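You operate a simulated robot arm through the tools that you are given. There is no shell and no other tool. Be economical: measure what you need, move in short steps, check, and stop when the job is done.

Carry out the task below with a simulated robot arm. There is one attempt and no reset: what you move stays moved.

JOB
Valve shut, free all four hatch clamps, close them crosswise, valve open.

Only the result counts: the job must be done as asked and must still hold three seconds after the hand-in. Knocking over, shifting, dropping, spilling or breaking anything else fails it.

ROBOT AND FRAMES
A 6-joint arm with a two-finger gripper, on a carriage that runs on a rail from [-0.003, -1.504] to [0.002, 0.836] (x, y) and turns from -125 to 207 degrees about z. Base frame: it is fixed where the carriage stands at the start and does not move with it; the origin is on the floor, on the carriage's upright axis, x ahead of it, y to its left, z up. Units: m, degrees, N and s.
Its first joint turns from -166.0 to 166.0 degrees. Places, roughly: black clamp [1, 0.5, 1.3]; filter housing [1, 0.5, 1.1]; green clamp [0.9, 0.4, 0.9]; housing valve [1, 0.5, 0.7]; port clamp [1, -0.1, 1.2]; red clamp [1, 0.4, 1.3]; yellow clamp [0.9, 0.5, 0.9]. Payload 5 kg.
The tool frame sits at the grasp point between the pads (the TCP): z along the fingers, y along the line on which they close. The tips reach 0.03 m beyond it. The gripper opens to 0.176 m. The gripper's body begins 0.153 m behind the TCP.
Orientation is that of the tool frame in the base frame, as a unit quaternion [w, x, y, z]. With the fingers straight down and closing along the base's y, the tool's x points along the base's -x, its y along +y and its z along -z.

CONTROLS
- The arm moves only by the tool jog_arm. Its argument "steps" is a list of rows, each an object of numbers (a shift or turn left out is 0, a gripper value left out holds the last): "rx", "ry", "rz": the turn, a rotation vector about the tool's x, y, z in degrees; "x", "y", "z": the shift along the tool's x, y, z in m; "fingers": the finger opening in m, from 0 to 0.176. In form: [{"rx": .., "ry": .., "rz": .., "x": .., "y": .., "z": .., "fingers": ..}, ...]. A call has 1 to 12 rows; each row shifts and turns the commanded pose from where the row before left it, along the tool's axes as they then stand. A row lasts 0.2 s, in which the tool goes at most 0.05 m and 8.6 degrees; a call with a longer step from one row to the next is refused whole, and so is a gripper value outside its range. Where a pose cannot be reached the arm comes as near as it can. A force on the tool above 90 N (or 10 N above the force at the start of the call, whichever is more), or a blocked arm, ends the call early, and 0.2 s more pass. Each finger halts on what it meets, pressing with about 44 N; the grip force reading is that of the motor and also rises with nothing between the fingers. The clock runs only during rows and for 0.2 s after the last one: add rows that do not move to give the fingers time. It gives the time, the measured TCP pose, the force on the tool (base axes), the opening and the grip force at its end, in the units of the frame above (readings bear some noise), with the torque about the TCP (base axes, N m) and any sound that the robot's microphone picked up.
- Cameras (640 x 400 px; columns grow to the right, rows downward): "scene" is now at [0.0714, 0.2212, 1.7362]; the picture's right is [0.10, -0.99, 0.00], its down [-0.48, -0.05, -0.87] and it looks along [0.87, 0.09, -0.48] (base axes); focal length 266 px, centre (320, 200). "wrist" rides on the gripper at [0.067, -0.009, -0.183] in the tool frame; the picture's right is [0.14, 0.99, 0.00], its down [-0.92, 0.13, -0.36] and it looks along [-0.36, 0.05, 0.93] (tool axes); focal length 251 px, centre (320, 200). There is no depth. A picture from a camera that has moved, and an enlarged one, comes with that camera's place and axes in the base frame and with its lens.
- snapshot(camera): a new picture of that camera. The clock stands still meanwhile.
- raise_lower(by): slides the trunk up (or, below 0, down) by that many m; the arm and the scene camera ride with it, the base frame stays. It gives what a move gives, with no picture.
- roll_base(legs): drives the robot by 1 to 6 legs, each [ahead, left, turn to the left] in m, m and degrees, along the robot's own axes; the way and the turn of a leg run together, so that a leg with both is an arc; at most 1.5 m and 180 degrees a leg. The arm and the cameras ride along, it lands a little off, and it stops where it bumps. It keeps to its track: a leg is cut to what the track allows. It gives what a move gives.
- head_to(pan, tilt): turns the head with the scene camera to pan (to the left, within 120 degrees either way) and tilt (down, from -29 to 69), counted from straight ahead of the robot. It gives what a move gives.
- zoom(camera, box): a new picture of the part [left, top, right, bottom] of that camera's present view, enlarged. The clock stands still meanwhile.
- job_done(): hands the job in; it is judged then, once.

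Go step by step. Nothing tells you exact positions but the pictures and the camera data: compare them with the known pose of the tool, close in by small moves and look again before you grip or let go. The budget is 120 turns and 82 pictures, counting those below and the enlarged ones. Unless the task says otherwise, let go and move clear before handing in, and close with one line.

The tools are called as a command line: name --argument value ..., lists and objects as JSON in quotes. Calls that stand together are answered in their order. jog_arm: Moves the arm, as the interface text tells. Its arguments: {"type":"object","properties":{"steps":{"type":"array"}},"required":["steps"]} The other tools are called the same way: raise_lower (by) slides the trunk up or down; roll_base (legs) drives the base; head_to (pan, tilt) turns the head that bears the scene camera; snapshot (camera) takes a picture; zoom (camera, box) takes an enlarged picture of a part of a camera's view; job_done () hands the job in.

At the start:

```text
t: 0.0
eef_pos: [0.5998, 0.2227, 1.5273]
ee_rot: [0.001, 0.0, 1.0, 0.0]
ft_force: [0.2, -0.2, -0.2]
torque: [0.0, -0.02, 0.0]
opening: 0.176
grip_force: 0.1
trunk travel left (down, up): [-0.275, 0.075]
robot x, y, heading: [0.0039, -0.0008, -0.1]
head pan, tilt: [5.8, 29.0]
```

scene: 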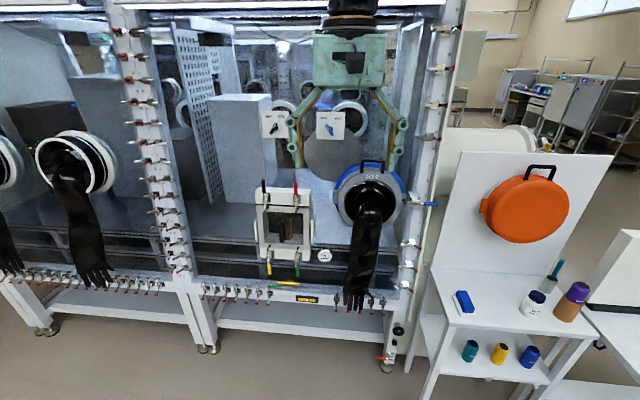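
wrist: 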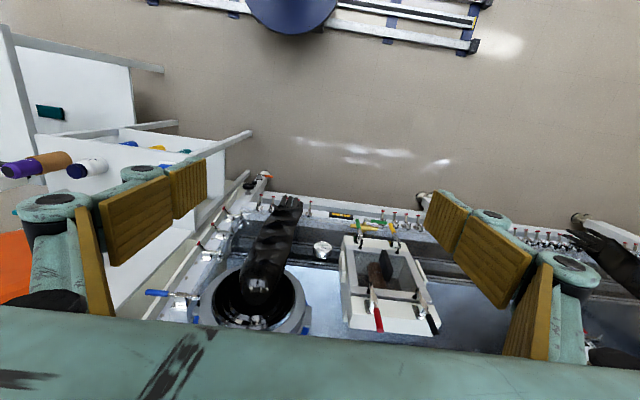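

I see a filter hatch with four toggle clamps (black, red on top; yellow, green at the bottom) and some valves. I look closer at the hatch and around it.

zoom --camera "scene" --box '[230, 170, 350, 290]'

zoom --camera "scene" --box '[200, 260, 440, 400]'

zoom --camera "wrist" --box '[300, 180, 480, 350]'

```text
3.33 times, centred on (290, 230) of scene
camera zoom: at [0.0714, 0.2212, 1.7362], right [0.1, -0.99, 0.0], down [-0.48, -0.05, -0.87], along [0.87, 0.09, -0.48], focal length 886 px, centre (420, 100)
```

zoom: 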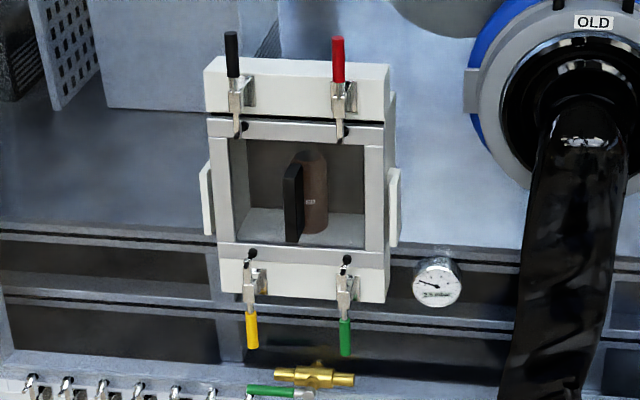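

```text
2.67 times, centred on (320, 330) of scene
camera zoom: at [0.0714, 0.2212, 1.7362], right [0.1, -0.99, 0.0], down [-0.48, -0.05, -0.87], along [0.87, 0.09, -0.48], focal length 709 px, centre (320, -147)
```

zoom: 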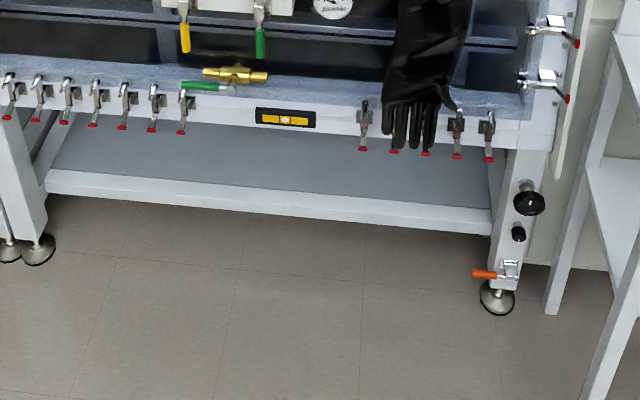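

```text
2.35 times, centred on (390, 265) of wrist
camera zoom: at [0.5321, 0.2129, 1.7091], right [-0.14, 0.99, 0.0], down [0.92, 0.13, 0.36], along [0.36, 0.05, -0.93], focal length 592 px, centre (155, 47)
```

zoom: 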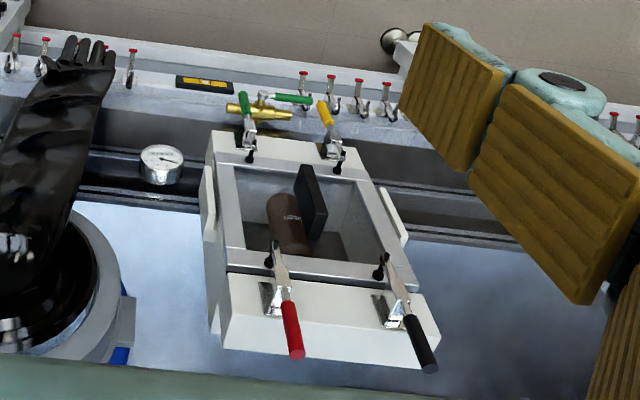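

The hatch clamps are at about y 0.40/0.525, z 0.9 to 1.32, x 0.9 to 0.96; the brass valve is at about (1.0, 0.47, 0.75), with its green lever along the pipe (open). I drive to face the hatch and turn the tool to point forward.

roll_base --legs '[[0, 0.42, 0]]'

jog_arm --steps '[{"ry": -8.5}, {"ry": -8.5}, {"ry": -8.5}, {"ry": -8.5}, {"ry": -8.5}, {"ry": -8.5}, {"ry": -8.5}, {"ry": -8.5}, {"ry": -8.5}, {"ry": -8.5}, {"ry": -5}, {"fingers": 0.06}]'

head_to --pan 0 --tilt 38

snapshot --camera "scene"

snapshot --camera "wrist"

```text
t: 2.7
eef_pos: [0.6018, 0.6449, 1.5271]
ee_rot: [0.0, 0.001, 1.0, 0.001]
ft_force: [-0.9, 0.8, -0.4]
torque: [-0.09, 0.02, 0.03]
opening: 0.1759
grip_force: 0.0
trunk travel left (down, up): [-0.275, 0.075]
robot x, y, heading: [0.0007, 0.425, -0.1]
head pan, tilt: [5.8, 29.0]
```

```text
t: 5.3
eef_pos: [0.6295, 0.6672, 1.5632]
ee_rot: [0.71, 0.006, 0.705, -0.001]
ft_force: [-0.7, -0.2, 0.5]
torque: [-0.02, 0.06, 0.04]
opening: 0.1143
grip_force: 0.7
out of reach, approached as far as the arm can: row 10, 11
trunk travel left (down, up): [-0.275, 0.075]
robot x, y, heading: [-0.0002, 0.425, -0.4]
head pan, tilt: [5.8, 29.0]
```

```text
t: 6.0
eef_pos: [0.6324, 0.6695, 1.5623]
ee_rot: [0.709, 0.007, 0.705, -0.002]
ft_force: [0.4, -0.8, -0.8]
torque: [-0.02, -0.05, -0.03]
opening: 0.0599
grip_force: 0.1
trunk travel left (down, up): [-0.275, 0.075]
robot x, y, heading: [-0.0019, 0.4263, -0.1]
head pan, tilt: [0.0, 38.0]
```

```text
76 pictures are left
camera scene: at [0.0628, 0.6562, 1.7136], right [0.24, -0.97, 0.0], down [-0.67, -0.17, -0.72], along [0.7, 0.17, -0.69], focal length 266 px, centre (320, 200)
```

scene: 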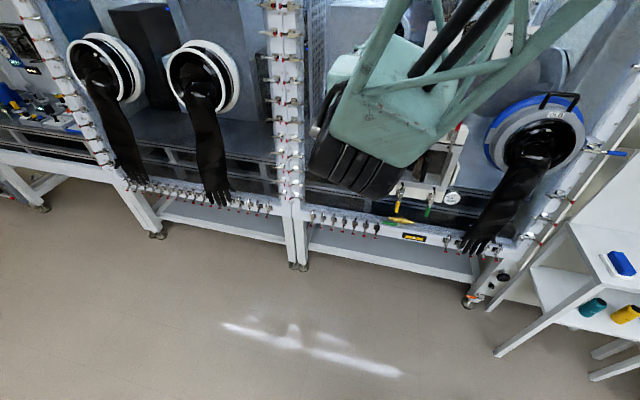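

```text
75 pictures are left
camera wrist: at [0.4477, 0.6614, 1.4929], right [0.01, 0.99, -0.13], down [-0.37, 0.13, 0.92], along [0.93, 0.04, 0.36], focal length 251 px, centre (320, 200)
```

wrist: 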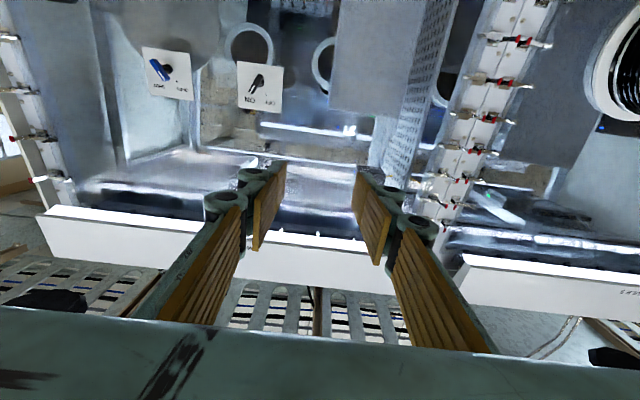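

The arm is to the left of the hatch and the camera can look at it from the left side. I lower the trunk and bring the tool in front of the valve, staying well back (x about 0.63).

raise_lower --by -0.25

jog_arm --steps '[{"y": -0.04}, {"y": -0.04}, {"y": -0.04}, {"y": -0.03}, {"x": 0.05}, {"x": 0.05}, {"x": 0.05}, {"x": 0.05}, {"x": 0.05}, {"x": 0.05}, {"x": 0.05}, {"x": 0.05}]'

jog_arm --steps '[{"x": 0.05}, {"x": 0.05}, {"x": 0.04}, {}]'

snapshot --camera "scene"

snapshot --camera "wrist"

```text
t: 8.6
eef_pos: [0.6326, 0.6682, 1.3112]
ee_rot: [0.708, 0.006, 0.706, -0.003]
ft_force: [0.0, 0.1, 0.5]
torque: [0.01, 0.04, -0.03]
opening: 0.0599
grip_force: 0.0
trunk travel left (down, up): [-0.025, 0.325]
robot x, y, heading: [-0.0013, 0.4242, -0.3]
head pan, tilt: [0.0, 38.0]
```

```text
t: 11.2
eef_pos: [0.7535, 0.6082, 1.1181]
ee_rot: [0.692, -0.03, 0.72, -0.043]
ft_force: [-2.2, -0.2, 1.5]
torque: [0.02, 0.19, 0.13]
opening: 0.0602
grip_force: 0.1
out of reach, approached as far as the arm can: row 1, 2, 3, 4, 5, 6, 7, 8, 9, 10, 11, 12
trunk travel left (down, up): [-0.025, 0.325]
robot x, y, heading: [0.0016, 0.4251, -0.1]
head pan, tilt: [0.0, 38.0]
```

```text
t: 12.2
eef_pos: [0.7744, 0.5966, 1.0341]
ee_rot: [0.681, -0.056, 0.727, -0.067]
ft_force: [1.3, -0.7, -0.9]
torque: [0.01, -0.13, -0.04]
opening: 0.0598
grip_force: 0.1
out of reach, approached as far as the arm can: row 1, 2, 3
trunk travel left (down, up): [-0.025, 0.325]
robot x, y, heading: [0.0033, 0.4204, -0.1]
head pan, tilt: [0.0, 38.0]
```

```text
74 pictures are left
camera scene: at [0.0697, 0.6361, 1.4722], right [0.0, -1.0, 0.0], down [-0.62, 0.0, -0.79], along [0.79, 0.0, -0.62], focal length 266 px, centre (320, 200)
```

scene: 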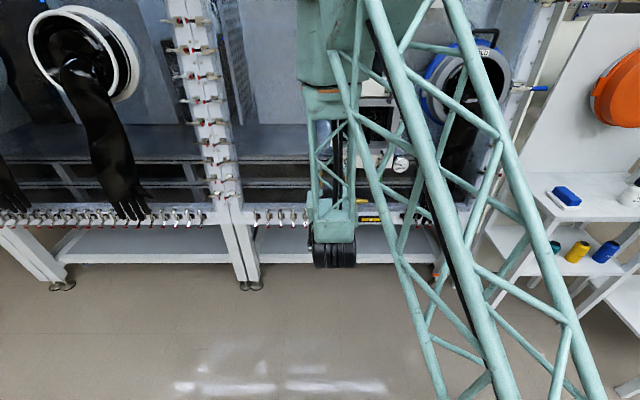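

```text
73 pictures are left
camera wrist: at [0.5852, 0.5798, 0.9808], right [0.0, 0.95, -0.31], down [-0.3, 0.29, 0.91], along [0.95, 0.09, 0.29], focal length 251 px, centre (320, 200)
```

wrist: 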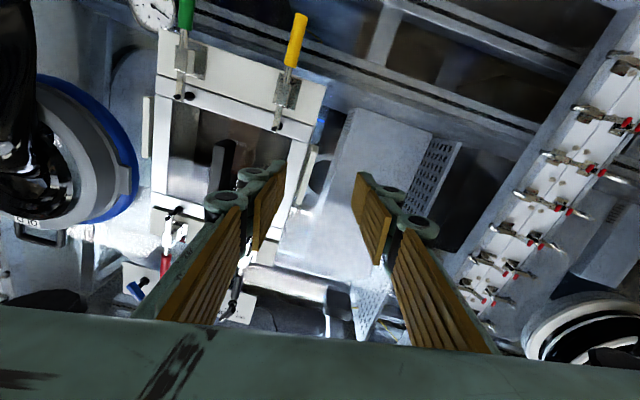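

The arm is too close here: with the tool forward, the wrist is inside its minimum reach. I step the base back to the right, in stages, so the tool stays left of the glove.

roll_base --legs '[[0, -0.15, 0]]'

jog_arm --steps '[{"y": 0.04}, {"y": 0.04}, {"y": 0.04}, {"y": 0.04}, {}]'

```text
t: 13.6
eef_pos: [0.7728, 0.4472, 1.0359]
ee_rot: [0.682, -0.056, 0.727, -0.066]
ft_force: [0.8, 0.7, 0.4]
torque: [0.01, 0.02, -0.03]
opening: 0.06
grip_force: 0.0
trunk travel left (down, up): [-0.025, 0.325]
robot x, y, heading: [0.0036, 0.2728, -0.2]
head pan, tilt: [0.0, 38.0]
```

```text
t: 14.8
eef_pos: [0.7737, 0.6056, 1.0053]
ee_rot: [0.682, -0.055, 0.727, -0.067]
ft_force: [-0.3, -0.5, 0.8]
torque: [-0.01, -0.06, -0.07]
opening: 0.0599
grip_force: 0.0
trunk travel left (down, up): [-0.025, 0.325]
robot x, y, heading: [0.0014, 0.2774, -0.2]
head pan, tilt: [0.0, 38.0]
```

Reachable now; I continue one more stage.

roll_base --legs '[[0, -0.17, 0]]'

jog_arm --steps '[{"y": 0.04}, {"y": 0.04}, {"x": 0.03, "z": -0.02}, {"x": 0.03, "z": -0.02}, {"x": 0.03, "z": -0.02}, {"x": 0.03, "z": -0.02}, {}]'

snapshot --camera "scene"

snapshot --camera "wrist"

```text
t: 16.3
eef_pos: [0.7738, 0.4386, 1.0061]
ee_rot: [0.682, -0.056, 0.726, -0.067]
ft_force: [0.7, -0.4, -0.1]
torque: [0.03, -0.01, -0.04]
opening: 0.0598
grip_force: 0.1
trunk travel left (down, up): [-0.025, 0.325]
robot x, y, heading: [0.0014, 0.1094, -0.3]
head pan, tilt: [0.0, 38.0]
```

```text
t: 17.9
eef_pos: [0.714, 0.5342, 0.9074]
ee_rot: [0.678, -0.061, 0.729, -0.075]
ft_force: [0.1, 0.1, 0.6]
torque: [-0.01, -0.02, -0.04]
opening: 0.06
grip_force: 0.1
out of reach, approached as far as the arm can: row 5, 6
trunk travel left (down, up): [-0.025, 0.325]
robot x, y, heading: [0.0023, 0.1086, 0.1]
head pan, tilt: [0.0, 38.0]
```

```text
72 pictures are left
camera scene: at [0.0679, 0.3181, 1.4723], right [0.0, -1.0, 0.0], down [-0.62, 0.0, -0.79], along [0.79, 0.0, -0.62], focal length 266 px, centre (320, 200)
```

scene: 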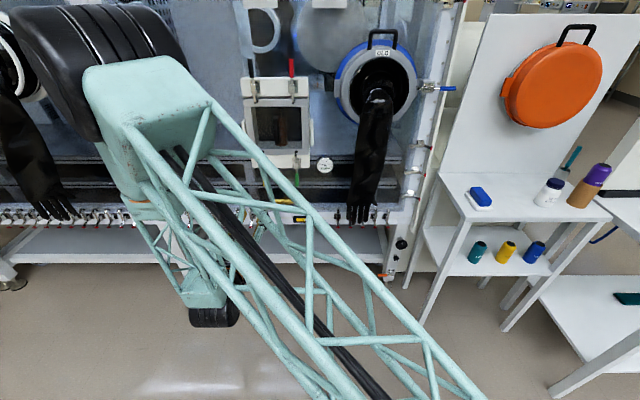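

```text
71 pictures are left
camera wrist: at [0.5248, 0.5161, 0.8558], right [0.0, 0.95, -0.33], down [-0.29, 0.31, 0.9], along [0.96, 0.09, 0.28], focal length 251 px, centre (320, 200)
```

wrist: 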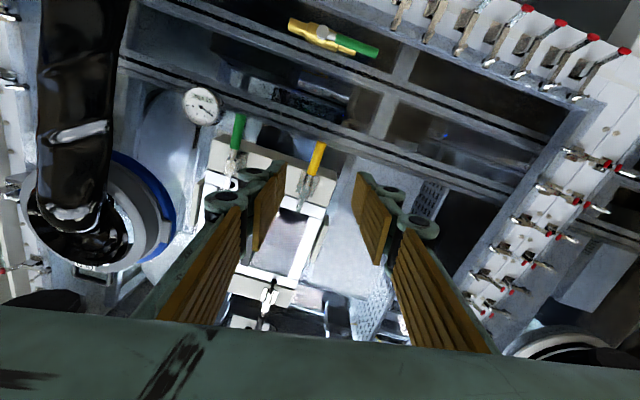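

The arm works but is folded; I move the base a bit more to the right, and straighten the tool.

roll_base --legs '[[0, -0.17, 0]]'

jog_arm --steps '[{"y": 0.04, "rz": 5.5, "ry": -2, "rx": -0.6}, {"y": 0.04, "rz": 5.5, "ry": -2, "rx": -0.6}, {"y": 0.04}, {"x": 0.05}, {"x": 0.05}, {"x": 0.04}, {}]'

snapshot --camera "scene"

snapshot --camera "wrist"

```text
t: 19.4
eef_pos: [0.7141, 0.3646, 0.9081]
ee_rot: [0.678, -0.061, 0.729, -0.075]
ft_force: [-0.3, -0.5, 0.9]
torque: [0.01, -0.03, -0.03]
opening: 0.0599
grip_force: 0.0
trunk travel left (down, up): [-0.025, 0.325]
robot x, y, heading: [-0.0007, -0.0588, 0.2]
head pan, tilt: [0.0, 38.0]
```

```text
t: 21.0
eef_pos: [0.7562, 0.5507, 0.7964]
ee_rot: [0.706, -0.001, 0.709, -0.008]
ft_force: [0.5, -0.1, -0.5]
torque: [-0.01, -0.09, 0.0]
opening: 0.06
grip_force: 0.1
out of reach, approached as far as the arm can: row 1, 2, 4, 5, 6
trunk travel left (down, up): [-0.025, 0.325]
robot x, y, heading: [-0.0019, -0.0626, -0.2]
head pan, tilt: [0.0, 38.0]
```

```text
70 pictures are left
camera scene: at [0.0677, 0.1504, 1.4723], right [0.0, -1.0, 0.0], down [-0.62, 0.0, -0.79], along [0.79, 0.0, -0.62], focal length 266 px, centre (320, 200)
```

scene: 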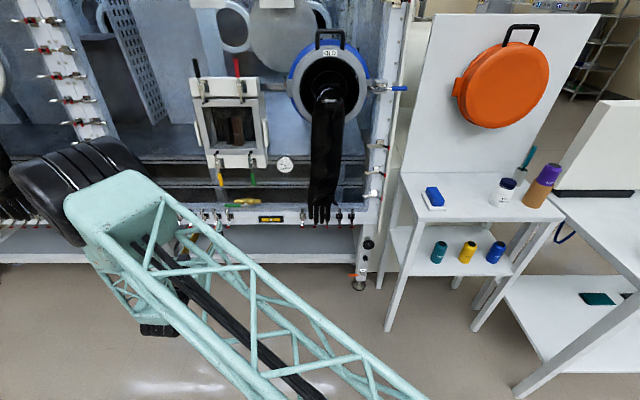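

```text
69 pictures are left
camera wrist: at [0.5717, 0.5419, 0.7297], right [0.01, 0.99, -0.15], down [-0.36, 0.14, 0.92], along [0.93, 0.05, 0.35], focal length 251 px, centre (320, 200)
```

wrist: 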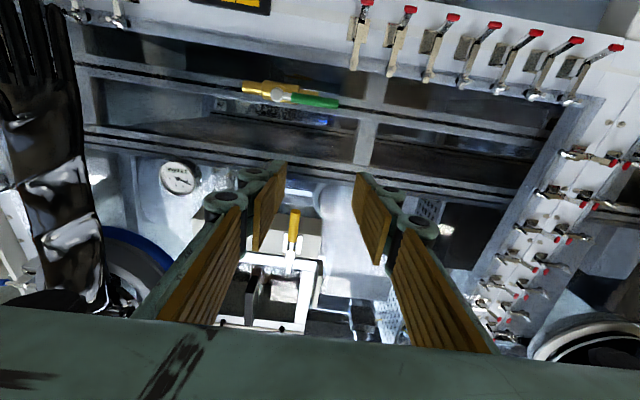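

Tool is level now and both cameras see the valve. I zoom in on it and on the gauge.

zoom --camera "wrist" --box '[220, 60, 380, 160]'

zoom --camera "scene" --box '[170, 50, 310, 230]'

```text
4.00 times, centred on (300, 110) of wrist
camera zoom: at [0.5717, 0.5419, 0.7297], right [0.01, 0.99, -0.15], down [-0.36, 0.14, 0.92], along [0.93, 0.05, 0.35], focal length 1006 px, centre (400, 560)
```

zoom: 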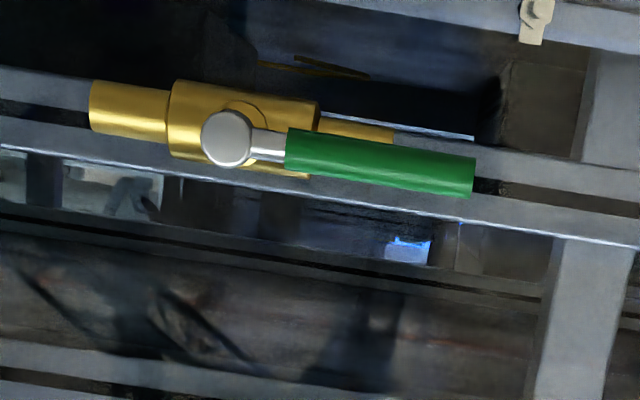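

```text
2.22 times, centred on (240, 140) of scene
camera zoom: at [0.0677, 0.1504, 1.4723], right [0.0, -1.0, 0.0], down [-0.62, 0.0, -0.79], along [0.79, 0.0, -0.62], focal length 591 px, centre (498, 333)
```

zoom: 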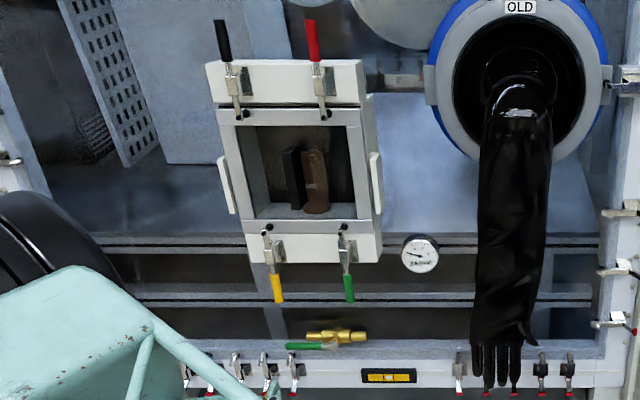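

The valve lever hub is at about (0.97, 0.475, 0.726), the lever runs to y 0.567 and the pipe lies behind it, so it is open. I'll close the fingers and come in just below the lever, short of contact.

jog_arm --steps '[{"z": 0.04, "x": 0.03, "fingers": 0}, {"z": 0.04, "x": 0.03}, {"z": 0.03, "x": 0.03}, {"x": 0.012}, {}, {}]'

zoom --camera "wrist" --box '[200, 40, 440, 240]'

zoom --camera "scene" --box '[170, 150, 310, 240]'

```text
t: 22.4
eef_pos: [0.8673, 0.5517, 0.6939]
ee_rot: [0.706, 0.001, 0.708, -0.001]
ft_force: [0.3, -0.8, 0.2]
torque: [-0.04, -0.01, 0.03]
opening: 0.0
grip_force: 44.2
trunk travel left (down, up): [-0.025, 0.325]
robot x, y, heading: [-0.0014, -0.0609, -0.1]
head pan, tilt: [0.0, 38.0]
```

```text
2.00 times, centred on (320, 140) of wrist
camera zoom: at [0.6834, 0.5428, 0.6264], right [0.0, 0.99, -0.14], down [-0.36, 0.13, 0.92], along [0.93, 0.05, 0.36], focal length 503 px, centre (320, 320)
```

zoom: 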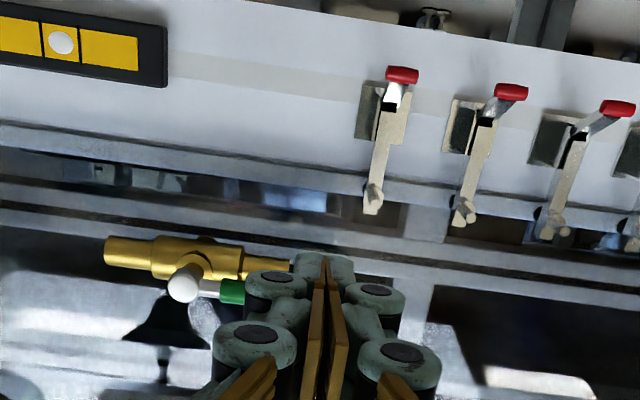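

```text
4.44 times, centred on (240, 195) of scene
camera zoom: at [0.0676, 0.1503, 1.4723], right [0.0, -1.0, 0.0], down [-0.62, 0.0, -0.79], along [0.79, 0.0, -0.62], focal length 1181 px, centre (676, 222)
```

zoom: 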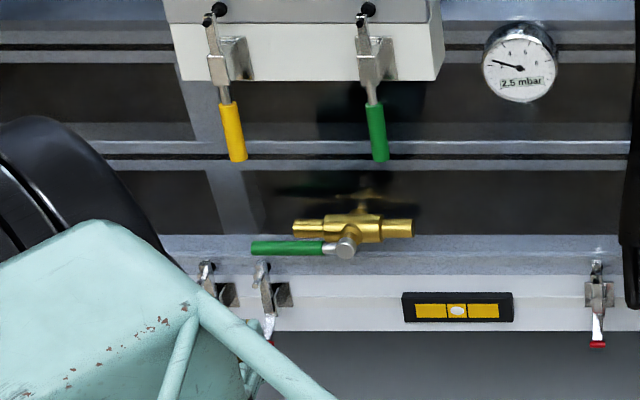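

Hub refined to about (0.976, 0.475, 0.728). I push forward so the fingertips go under the lever.

jog_arm --steps '[{"z": 0.03, "x": 0.003}, {"z": 0.03}, {"z": 0.025}, {}]'

zoom --camera "scene" --box '[190, 170, 290, 230]'

zoom --camera "wrist" --box '[200, 40, 440, 240]'

```text
t: 23.4
eef_pos: [0.9518, 0.5514, 0.6919]
ee_rot: [0.707, 0.0, 0.707, 0.0]
ft_force: [1.0, -0.4, -0.2]
torque: [-0.01, 0.0, 0.01]
opening: 0.0001
grip_force: 43.6
trunk travel left (down, up): [-0.025, 0.325]
robot x, y, heading: [-0.0017, -0.0623, -0.3]
head pan, tilt: [0.0, 38.0]
```

```text
6.40 times, centred on (240, 200) of scene
camera zoom: at [0.0676, 0.1502, 1.4723], right [0.0, -1.0, 0.0], down [-0.62, 0.0, -0.79], along [0.79, 0.0, -0.62], focal length 1701 px, centre (832, 200)
```

zoom: 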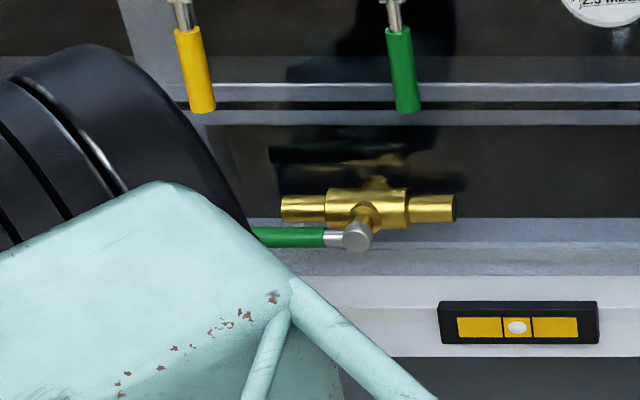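

```text
2.00 times, centred on (320, 140) of wrist
camera zoom: at [0.7677, 0.5429, 0.6244], right [0.0, 0.99, -0.14], down [-0.36, 0.13, 0.92], along [0.93, 0.05, 0.36], focal length 503 px, centre (320, 320)
```

zoom: 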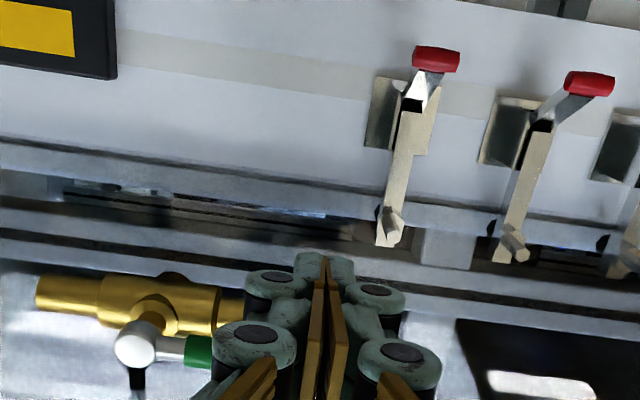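

Now I push the lever up a little (clockwise seen from the robot, the usual closing sense) and check whether it gives.

jog_arm --steps '[{"x": -0.011}, {"x": -0.011}, {"x": -0.011, "y": -0.002}, {}]'

zoom --camera "wrist" --box '[200, 40, 440, 240]'

```text
t: 24.4
eef_pos: [0.9539, 0.5499, 0.7235]
ee_rot: [0.707, -0.002, 0.707, 0.001]
ft_force: [0.6, 0.0, 0.2]
torque: [0.0, -0.04, -0.03]
opening: 0.0003
grip_force: 44.1
trunk travel left (down, up): [-0.025, 0.325]
robot x, y, heading: [0.0004, -0.0651, 0.3]
head pan, tilt: [0.0, 38.0]
```

```text
2.00 times, centred on (320, 140) of wrist
camera zoom: at [0.7684, 0.5402, 0.6571], right [0.0, 0.99, -0.14], down [-0.36, 0.13, 0.92], along [0.93, 0.05, 0.36], focal length 503 px, centre (320, 320)
```

zoom: 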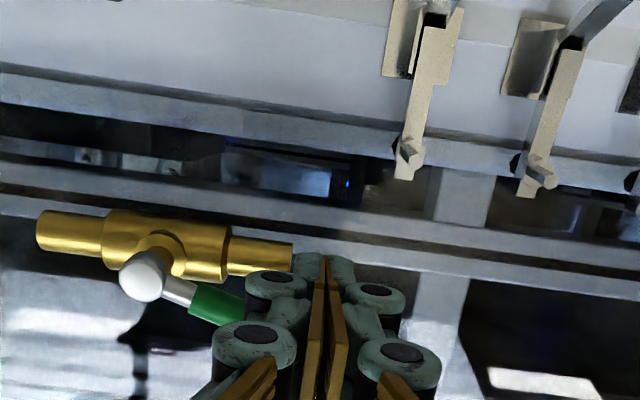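

The lever moves freely upward (about 20°). I continue the arc to 90°.

jog_arm --steps '[{"x": -0.012, "y": -0.004}, {"x": -0.011, "y": -0.005}, {"x": -0.009, "y": -0.008}, {"x": -0.008, "y": -0.008}, {"x": -0.006, "y": -0.01}, {"x": -0.005, "y": -0.01}, {"x": -0.002, "y": -0.01}, {}]'

snapshot --camera "wrist"

zoom --camera "scene" --box '[190, 150, 310, 230]'

```text
t: 26.2
eef_pos: [0.9529, 0.4952, 0.7781]
ee_rot: [0.707, -0.001, 0.708, 0.0]
ft_force: [-0.4, 0.1, -0.3]
torque: [0.0, -0.02, -0.01]
opening: 0.0
grip_force: 44.0
trunk travel left (down, up): [-0.025, 0.325]
robot x, y, heading: [0.0004, -0.0622, -0.1]
head pan, tilt: [0.0, 38.0]
```

```text
61 pictures are left
camera wrist: at [0.7675, 0.4861, 0.7108], right [0.0, 0.99, -0.14], down [-0.36, 0.13, 0.92], along [0.93, 0.05, 0.36], focal length 251 px, centre (320, 200)
```

wrist: 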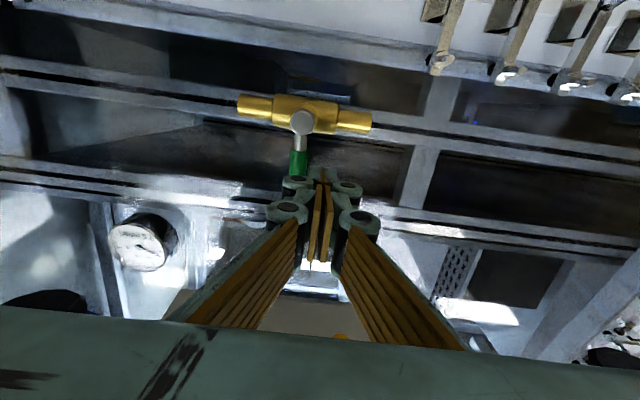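

```text
5.00 times, centred on (250, 190) of scene
camera zoom: at [0.0676, 0.1502, 1.4723], right [0.0, -1.0, 0.0], down [-0.62, 0.0, -0.79], along [0.79, 0.0, -0.62], focal length 1329 px, centre (670, 250)
```

zoom: 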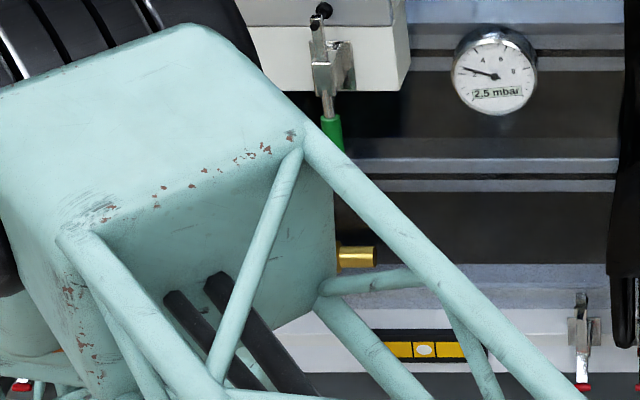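

Lever is nearly vertical; I nudge it a little further to find its stop and look closely.

jog_arm --steps '[{"y": -0.005}, {"y": -0.003}, {}]'

zoom --camera "wrist" --box '[220, 80, 380, 180]'

```text
t: 27.0
eef_pos: [0.9518, 0.4882, 0.778]
ee_rot: [0.707, -0.001, 0.708, 0.0]
ft_force: [-3.6, 7.7, 0.2]
torque: [0.11, 0.01, 0.19]
opening: 0.0001
grip_force: 43.7
trunk travel left (down, up): [-0.025, 0.325]
robot x, y, heading: [-0.0024, -0.0615, -0.2]
head pan, tilt: [0.0, 38.0]
```

```text
4.00 times, centred on (300, 130) of wrist
camera zoom: at [0.7667, 0.4796, 0.7109], right [0.0, 0.99, -0.14], down [-0.36, 0.13, 0.92], along [0.93, 0.05, 0.36], focal length 1006 px, centre (400, 480)
```

zoom: 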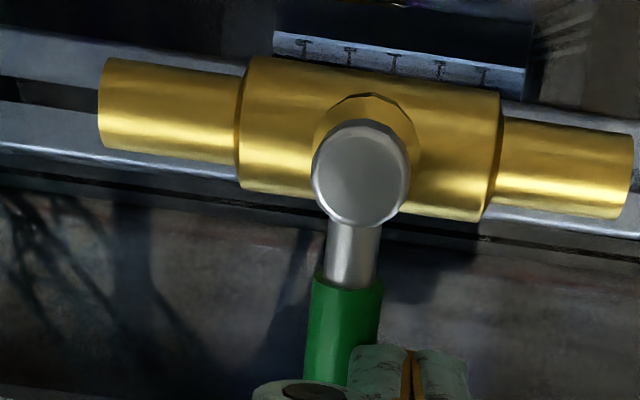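

The lever hits its stop vertical: the valve is shut. I back off and line up before the green clamp.

jog_arm --steps '[{"y": 0.008}, {"z": -0.04}, {"z": -0.04}, {"z": -0.04, "fingers": 0.05}, {"z": -0.03, "x": -0.03, "y": -0.03}, {"x": -0.04, "y": -0.03}, {"x": -0.04, "y": -0.03}, {}]'

snapshot --camera "wrist"

snapshot --camera "scene"

```text
refused: row 5 steps farther than a row can; nothing moved
```

```text
58 pictures are left
camera wrist: at [0.7667, 0.4796, 0.7109], right [0.0, 0.99, -0.14], down [-0.36, 0.13, 0.92], along [0.93, 0.05, 0.36], focal length 251 px, centre (320, 200)
```

wrist: 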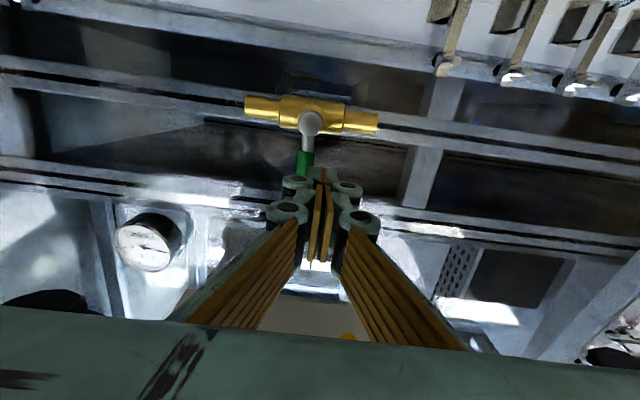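

```text
57 pictures are left
camera scene: at [0.0672, 0.1507, 1.4723], right [0.0, -1.0, 0.0], down [-0.62, 0.0, -0.79], along [0.79, 0.0, -0.62], focal length 266 px, centre (320, 200)
```

scene: 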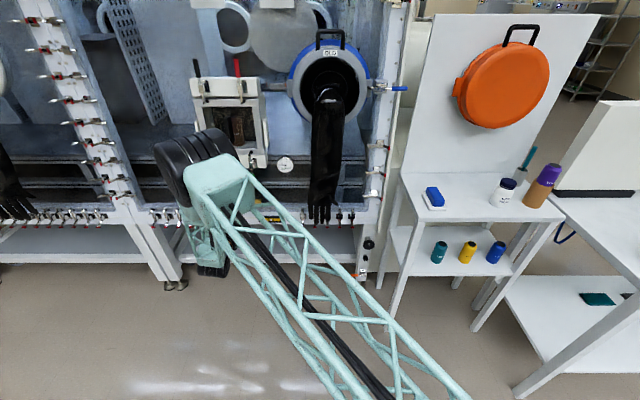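

The step was too long; I send it again with shorter ones.

jog_arm --steps '[{"y": 0.008}, {"z": -0.04}, {"z": -0.04}, {"z": -0.04, "fingers": 0.05}, {"z": -0.03}, {"x": -0.03, "y": -0.03}, {"x": -0.04, "y": -0.03}, {"x": -0.04, "y": -0.03}, {}]'

snapshot --camera "wrist"

zoom --camera "scene" --box '[150, 40, 310, 240]'

```text
t: 29.0
eef_pos: [0.832, 0.4512, 0.9084]
ee_rot: [0.706, -0.002, 0.708, -0.004]
ft_force: [-0.3, -0.7, -0.1]
torque: [-0.02, 0.15, 0.05]
opening: 0.0503
grip_force: 0.0
out of reach, approached as far as the arm can: row 4, 5, 6, 7, 8
trunk travel left (down, up): [-0.025, 0.325]
robot x, y, heading: [0.001, -0.0628, 0.0]
head pan, tilt: [0.0, 38.0]
```

```text
56 pictures are left
camera wrist: at [0.6466, 0.4407, 0.8413], right [0.0, 0.99, -0.15], down [-0.36, 0.14, 0.92], along [0.93, 0.05, 0.36], focal length 251 px, centre (320, 200)
```

wrist: 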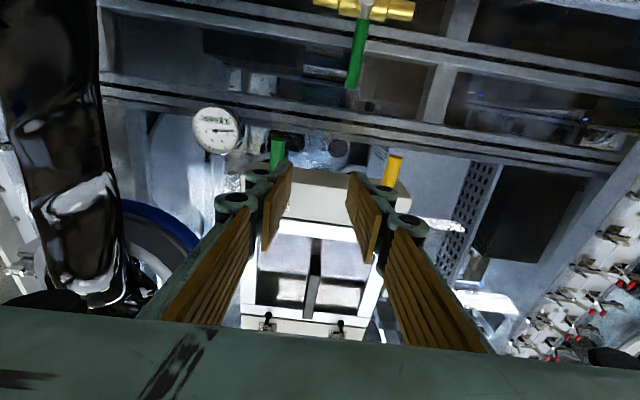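

```text
2.00 times, centred on (230, 140) of scene
camera zoom: at [0.0673, 0.1499, 1.4723], right [0.0, -1.0, 0.0], down [-0.62, 0.0, -0.79], along [0.79, 0.0, -0.62], focal length 532 px, centre (500, 320)
```

zoom: 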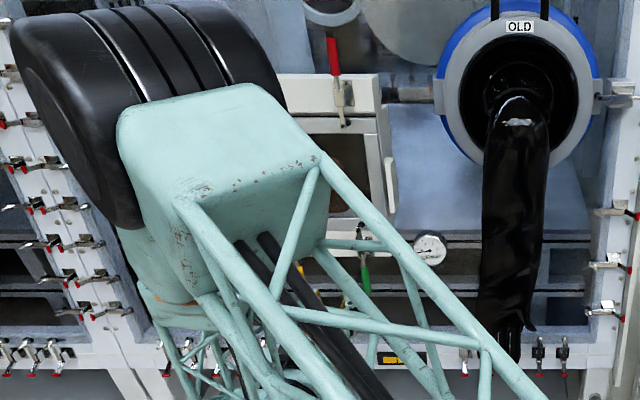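

The wrist is again at minimum reach, so I shift the tool left and then the base right, net staying before the green clamp.

jog_arm --steps '[{"y": 0.04, "z": -0.005}, {"y": 0.04, "z": -0.005}, {"y": 0.04}, {"y": 0.03}, {}]'

roll_base --legs '[[0, -0.19, 0]]'

snapshot --camera "wrist"

snapshot --camera "scene"

```text
t: 30.2
eef_pos: [0.8229, 0.6011, 0.907]
ee_rot: [0.706, 0.0, 0.708, 0.0]
ft_force: [0.1, -0.5, 0.1]
torque: [0.03, -0.02, -0.02]
opening: 0.0503
grip_force: 0.0
trunk travel left (down, up): [-0.025, 0.325]
robot x, y, heading: [-0.0014, -0.0634, -0.1]
head pan, tilt: [0.0, 38.0]
```

```text
t: 31.8
eef_pos: [0.8221, 0.4066, 0.9083]
ee_rot: [0.707, 0.0, 0.707, 0.0]
ft_force: [-0.2, -0.1, -1.1]
torque: [0.02, -0.03, 0.01]
opening: 0.0498
grip_force: 0.2
trunk travel left (down, up): [-0.025, 0.325]
robot x, y, heading: [-0.0007, -0.252, 0.0]
head pan, tilt: [0.0, 38.0]
```

```text
54 pictures are left
camera wrist: at [0.6388, 0.397, 0.8403], right [0.0, 0.99, -0.14], down [-0.36, 0.13, 0.92], along [0.93, 0.05, 0.36], focal length 251 px, centre (320, 200)
```

wrist: 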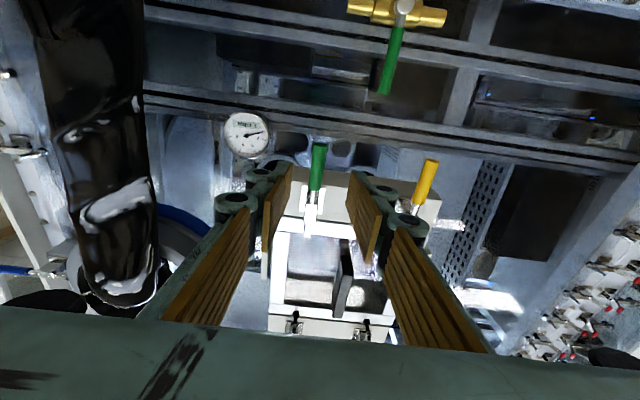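

```text
53 pictures are left
camera scene: at [0.0678, -0.0426, 1.4723], right [0.0, -1.0, 0.0], down [-0.62, 0.0, -0.79], along [0.79, 0.0, -0.62], focal length 266 px, centre (320, 200)
```

scene: 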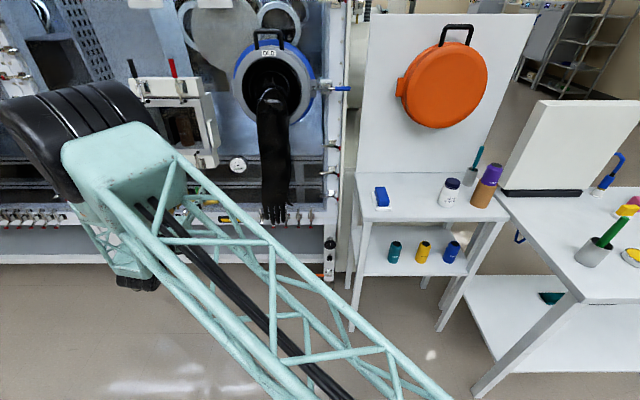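

The green handle is centred between the fingers. I zoom for the handle and gauge.

zoom --camera "wrist" --box '[210, 90, 450, 240]'

zoom --camera "scene" --box '[115, 50, 265, 200]'

```text
2.67 times, centred on (330, 165) of wrist
camera zoom: at [0.6388, 0.397, 0.8403], right [0.0, 0.99, -0.14], down [-0.36, 0.13, 0.92], along [0.93, 0.05, 0.36], focal length 670 px, centre (293, 293)
```

zoom: 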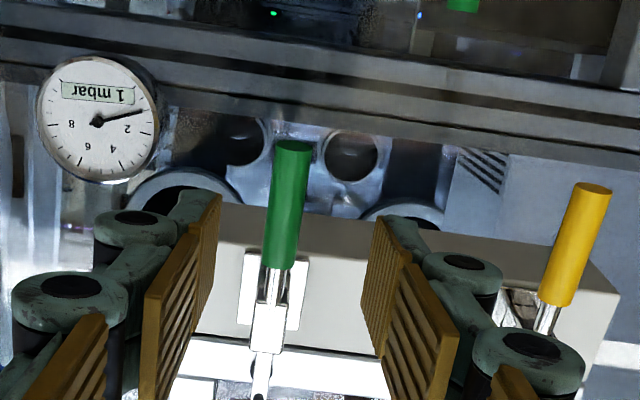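

```text
2.67 times, centred on (190, 125) of scene
camera zoom: at [0.0678, -0.0426, 1.4723], right [0.0, -1.0, 0.0], down [-0.62, 0.0, -0.79], along [0.79, 0.0, -0.62], focal length 709 px, centre (667, 400)
```

zoom: 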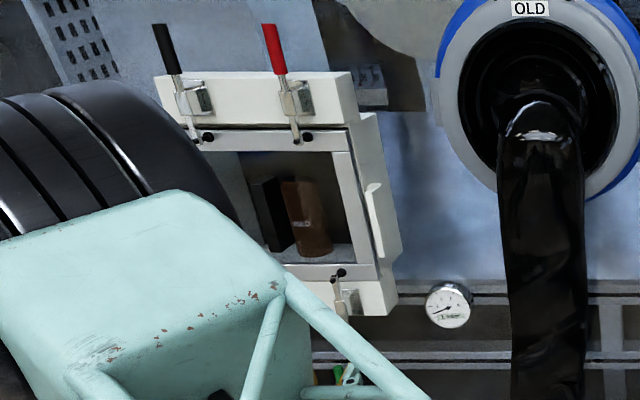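

The gauge has fallen to 1 mbar with the valve shut. I approach the green handle (about x 0.907, y 0.403, z 0.893) and give the pressure time to drop.

jog_arm --steps '[{"x": 0.012, "y": -0.003}, {"z": 0.03}, {"z": 0.03}, {"z": 0.014}, {}, {}, {}, {}, {}, {}, {}, {}]'

snapshot --camera "wrist"

zoom --camera "scene" --box '[170, 120, 270, 220]'

```text
t: 34.4
eef_pos: [0.8964, 0.4026, 0.8968]
ee_rot: [0.707, 0.001, 0.707, -0.001]
ft_force: [-0.5, 0.2, -0.5]
torque: [0.0, -0.01, 0.0]
opening: 0.0499
grip_force: 0.1
trunk travel left (down, up): [-0.025, 0.325]
robot x, y, heading: [-0.0001, -0.2522, -0.2]
head pan, tilt: [0.0, 38.0]
```

```text
50 pictures are left
camera wrist: at [0.7108, 0.3942, 0.828], right [0.0, 0.99, -0.14], down [-0.36, 0.13, 0.92], along [0.93, 0.05, 0.36], focal length 251 px, centre (320, 200)
```

wrist: 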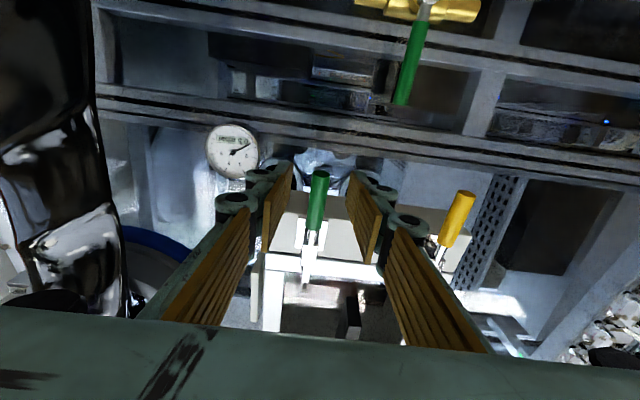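

```text
4.00 times, centred on (220, 170) of scene
camera zoom: at [0.0677, -0.0428, 1.4723], right [0.0, -1.0, 0.0], down [-0.62, 0.0, -0.79], along [0.79, 0.0, -0.62], focal length 1063 px, centre (720, 320)
```

zoom: 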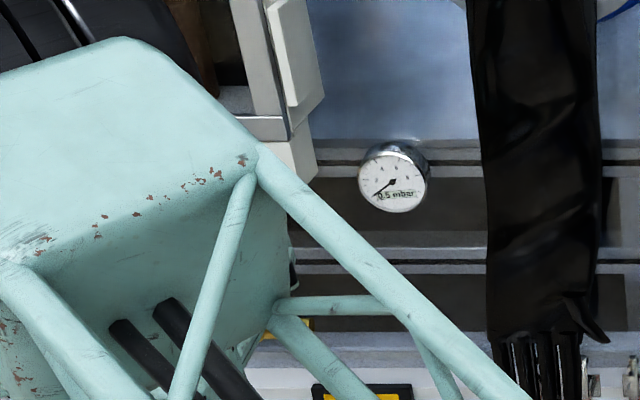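

0.5 mbar and falling. The handle tip triangulates to x about 0.915, so I go in 13 mm more, close gently and wait.

jog_arm --steps '[{"z": 0.013}, {"fingers": 0.0}, {}, {}, {}, {}, {}, {}, {}, {}, {}, {}]'

zoom --camera "wrist" --box '[190, 100, 430, 250]'

```text
t: 37.0
eef_pos: [0.9091, 0.4025, 0.8958]
ee_rot: [0.707, 0.001, 0.708, -0.001]
ft_force: [-5.3, -7.4, -3.4]
torque: [0.06, -0.05, -0.07]
opening: 0.0132
grip_force: 45.1
trunk travel left (down, up): [-0.025, 0.325]
robot x, y, heading: [0.0001, -0.2553, -0.4]
head pan, tilt: [0.0, 38.0]
```

```text
2.67 times, centred on (310, 175) of wrist
camera zoom: at [0.7235, 0.3938, 0.8277], right [0.0, 0.99, -0.14], down [-0.36, 0.13, 0.92], along [0.93, 0.05, 0.36], focal length 670 px, centre (347, 267)
```

zoom: 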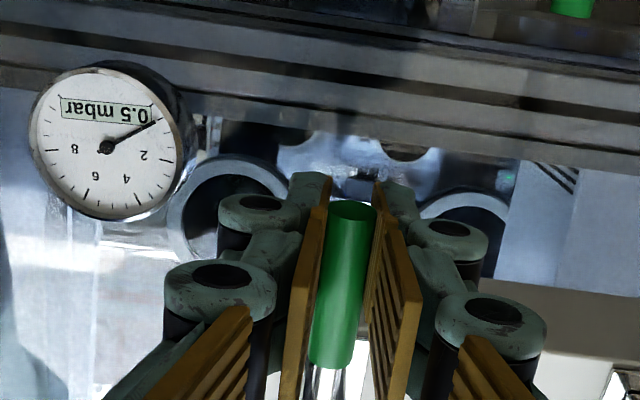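

The green handle is held. I wait a little to see whether the gauge falls further.

jog_arm --steps '[{}, {}, {}, {}, {}, {}, {}, {}, {}, {}, {}, {}]'

zoom --camera "wrist" --box '[190, 110, 270, 190]'

```text
t: 39.6
eef_pos: [0.9082, 0.403, 0.8956]
ee_rot: [0.707, 0.001, 0.707, -0.001]
ft_force: [-6.3, -10.7, -5.3]
torque: [0.08, 0.05, -0.09]
opening: 0.0129
grip_force: 45.2
trunk travel left (down, up): [-0.025, 0.325]
robot x, y, heading: [-0.0034, -0.2552, -0.2]
head pan, tilt: [0.0, 38.0]
```

```text
5.00 times, centred on (230, 150) of wrist
camera zoom: at [0.7236, 0.3938, 0.8278], right [0.0, 0.99, -0.14], down [-0.36, 0.13, 0.92], along [0.93, 0.05, 0.36], focal length 1257 px, centre (770, 450)
```

zoom: 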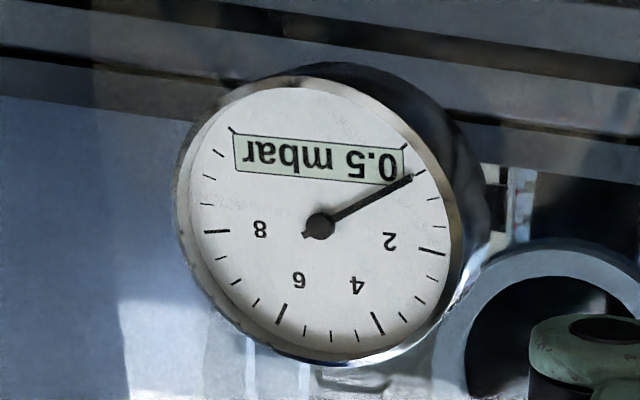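

Still 0.5; I wait once more to see if that is the floor.

jog_arm --steps '[{}, {}, {}, {}, {}, {}, {}, {}, {}, {}, {}, {}]'

jog_arm --steps '[{}, {}, {}, {}, {}, {}, {}, {}, {}, {}, {}, {}]'

zoom --camera "wrist" --box '[190, 110, 270, 190]'

```text
t: 42.2
eef_pos: [0.9073, 0.4024, 0.8957]
ee_rot: [0.707, 0.0, 0.708, 0.0]
ft_force: [-3.7, -10.0, -5.8]
torque: [0.01, 0.09, -0.06]
opening: 0.013
grip_force: 44.9
trunk travel left (down, up): [-0.025, 0.325]
robot x, y, heading: [0.0028, -0.2517, -0.1]
head pan, tilt: [0.0, 38.0]
```

```text
t: 44.8
eef_pos: [0.9094, 0.403, 0.8946]
ee_rot: [0.706, 0.001, 0.708, -0.001]
ft_force: [-2.3, -9.3, -3.4]
torque: [0.07, 0.05, -0.05]
opening: 0.0132
grip_force: 44.9
trunk travel left (down, up): [-0.025, 0.325]
robot x, y, heading: [-0.0026, -0.2571, -0.4]
head pan, tilt: [0.0, 38.0]
```

```text
5.00 times, centred on (230, 150) of wrist
camera zoom: at [0.7237, 0.3938, 0.8278], right [0.0, 0.99, -0.14], down [-0.36, 0.13, 0.92], along [0.93, 0.05, 0.36], focal length 1257 px, centre (770, 450)
```

zoom: 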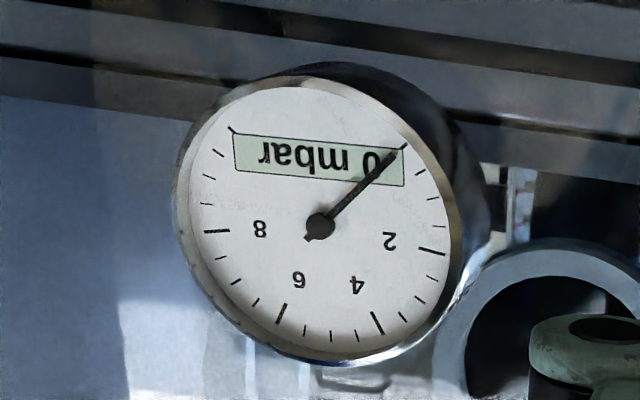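

0 mbar now. I pull the green handle out in a first small arc.

jog_arm --steps '[{"z": -0.008}, {"z": -0.008, "x": -0.002}, {"z": -0.008, "x": -0.004}, {}]'

zoom --camera "wrist" --box '[190, 100, 430, 250]'

```text
t: 45.8
eef_pos: [0.8858, 0.4033, 0.9014]
ee_rot: [0.706, 0.001, 0.708, -0.001]
ft_force: [19.3, 2.2, -7.2]
torque: [0.01, 1.31, 0.03]
opening: 0.0133
grip_force: 45.2
trunk travel left (down, up): [-0.025, 0.325]
robot x, y, heading: [-0.0013, -0.2544, -0.1]
head pan, tilt: [0.0, 38.0]
```

```text
2.67 times, centred on (310, 175) of wrist
camera zoom: at [0.7014, 0.3937, 0.8333], right [0.0, 0.99, -0.14], down [-0.36, 0.13, 0.92], along [0.93, 0.05, 0.36], focal length 670 px, centre (347, 267)
```

zoom: 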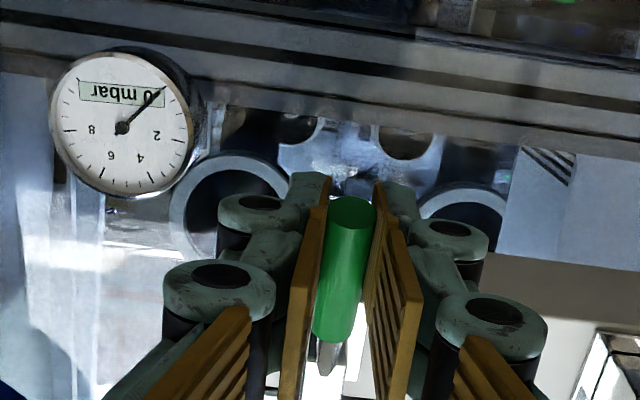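

It follows; I continue the arc in parts.

jog_arm --steps '[{"z": -0.007, "x": -0.004}, {"z": -0.0066, "x": -0.0044}, {"z": -0.0054, "x": -0.0056}, {"z": -0.005, "x": -0.006}, {}]'

zoom --camera "wrist" --box '[190, 100, 430, 250]'

```text
t: 47.0
eef_pos: [0.8629, 0.4023, 0.9195]
ee_rot: [0.705, -0.001, 0.709, -0.001]
ft_force: [3.0, -0.7, -25.0]
torque: [0.04, 1.55, -0.03]
opening: 0.0141
grip_force: 45.1
trunk travel left (down, up): [-0.025, 0.325]
robot x, y, heading: [0.0015, -0.2559, -0.2]
head pan, tilt: [0.0, 38.0]
```

```text
2.67 times, centred on (310, 175) of wrist
camera zoom: at [0.6775, 0.3935, 0.8522], right [0.0, 0.99, -0.14], down [-0.36, 0.13, 0.92], along [0.93, 0.05, 0.35], focal length 670 px, centre (347, 267)
```

zoom: 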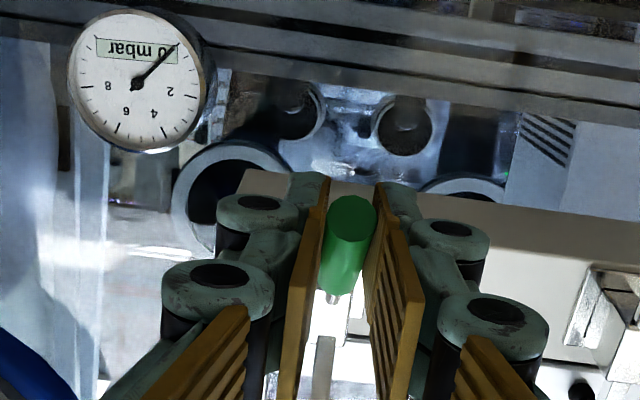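

jog_arm --steps '[{"z": -0.006, "x": -0.006}, {"z": -0.005, "x": -0.0065}, {"z": -0.004, "x": -0.007}, {"z": -0.003, "x": -0.0075}, {}]'

snapshot --camera "wrist"

zoom --camera "scene" --box '[115, 50, 265, 200]'

```text
t: 48.2
eef_pos: [0.8461, 0.4025, 0.9468]
ee_rot: [0.706, 0.001, 0.708, -0.001]
ft_force: [14.2, 8.8, -12.5]
torque: [0.01, 1.04, 0.21]
opening: 0.0141
grip_force: 44.8
trunk travel left (down, up): [-0.025, 0.325]
robot x, y, heading: [0.0004, -0.256, -0.2]
head pan, tilt: [0.0, 38.0]
```

```text
43 pictures are left
camera wrist: at [0.6606, 0.3937, 0.8805], right [0.0, 0.99, -0.14], down [-0.36, 0.13, 0.92], along [0.93, 0.05, 0.36], focal length 251 px, centre (320, 200)
```

wrist: 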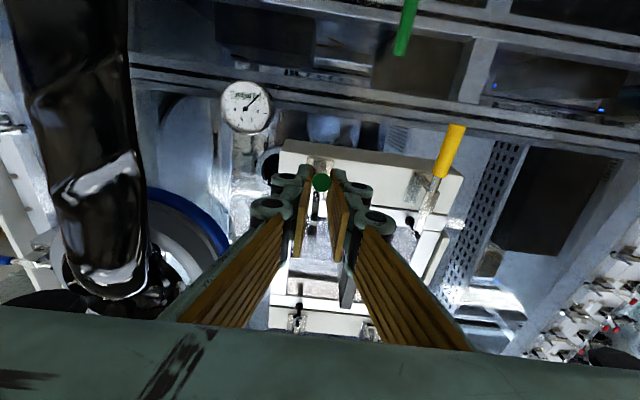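

```text
2.67 times, centred on (190, 125) of scene
camera zoom: at [0.0689, -0.0419, 1.4721], right [0.0, -1.0, 0.0], down [-0.62, 0.0, -0.79], along [0.79, 0.0, -0.62], focal length 709 px, centre (667, 400)
```

zoom: 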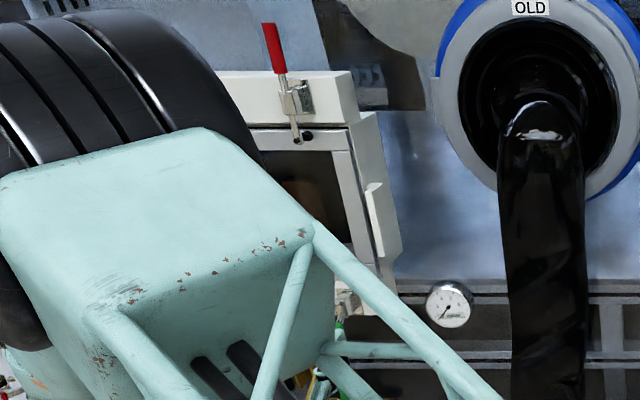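

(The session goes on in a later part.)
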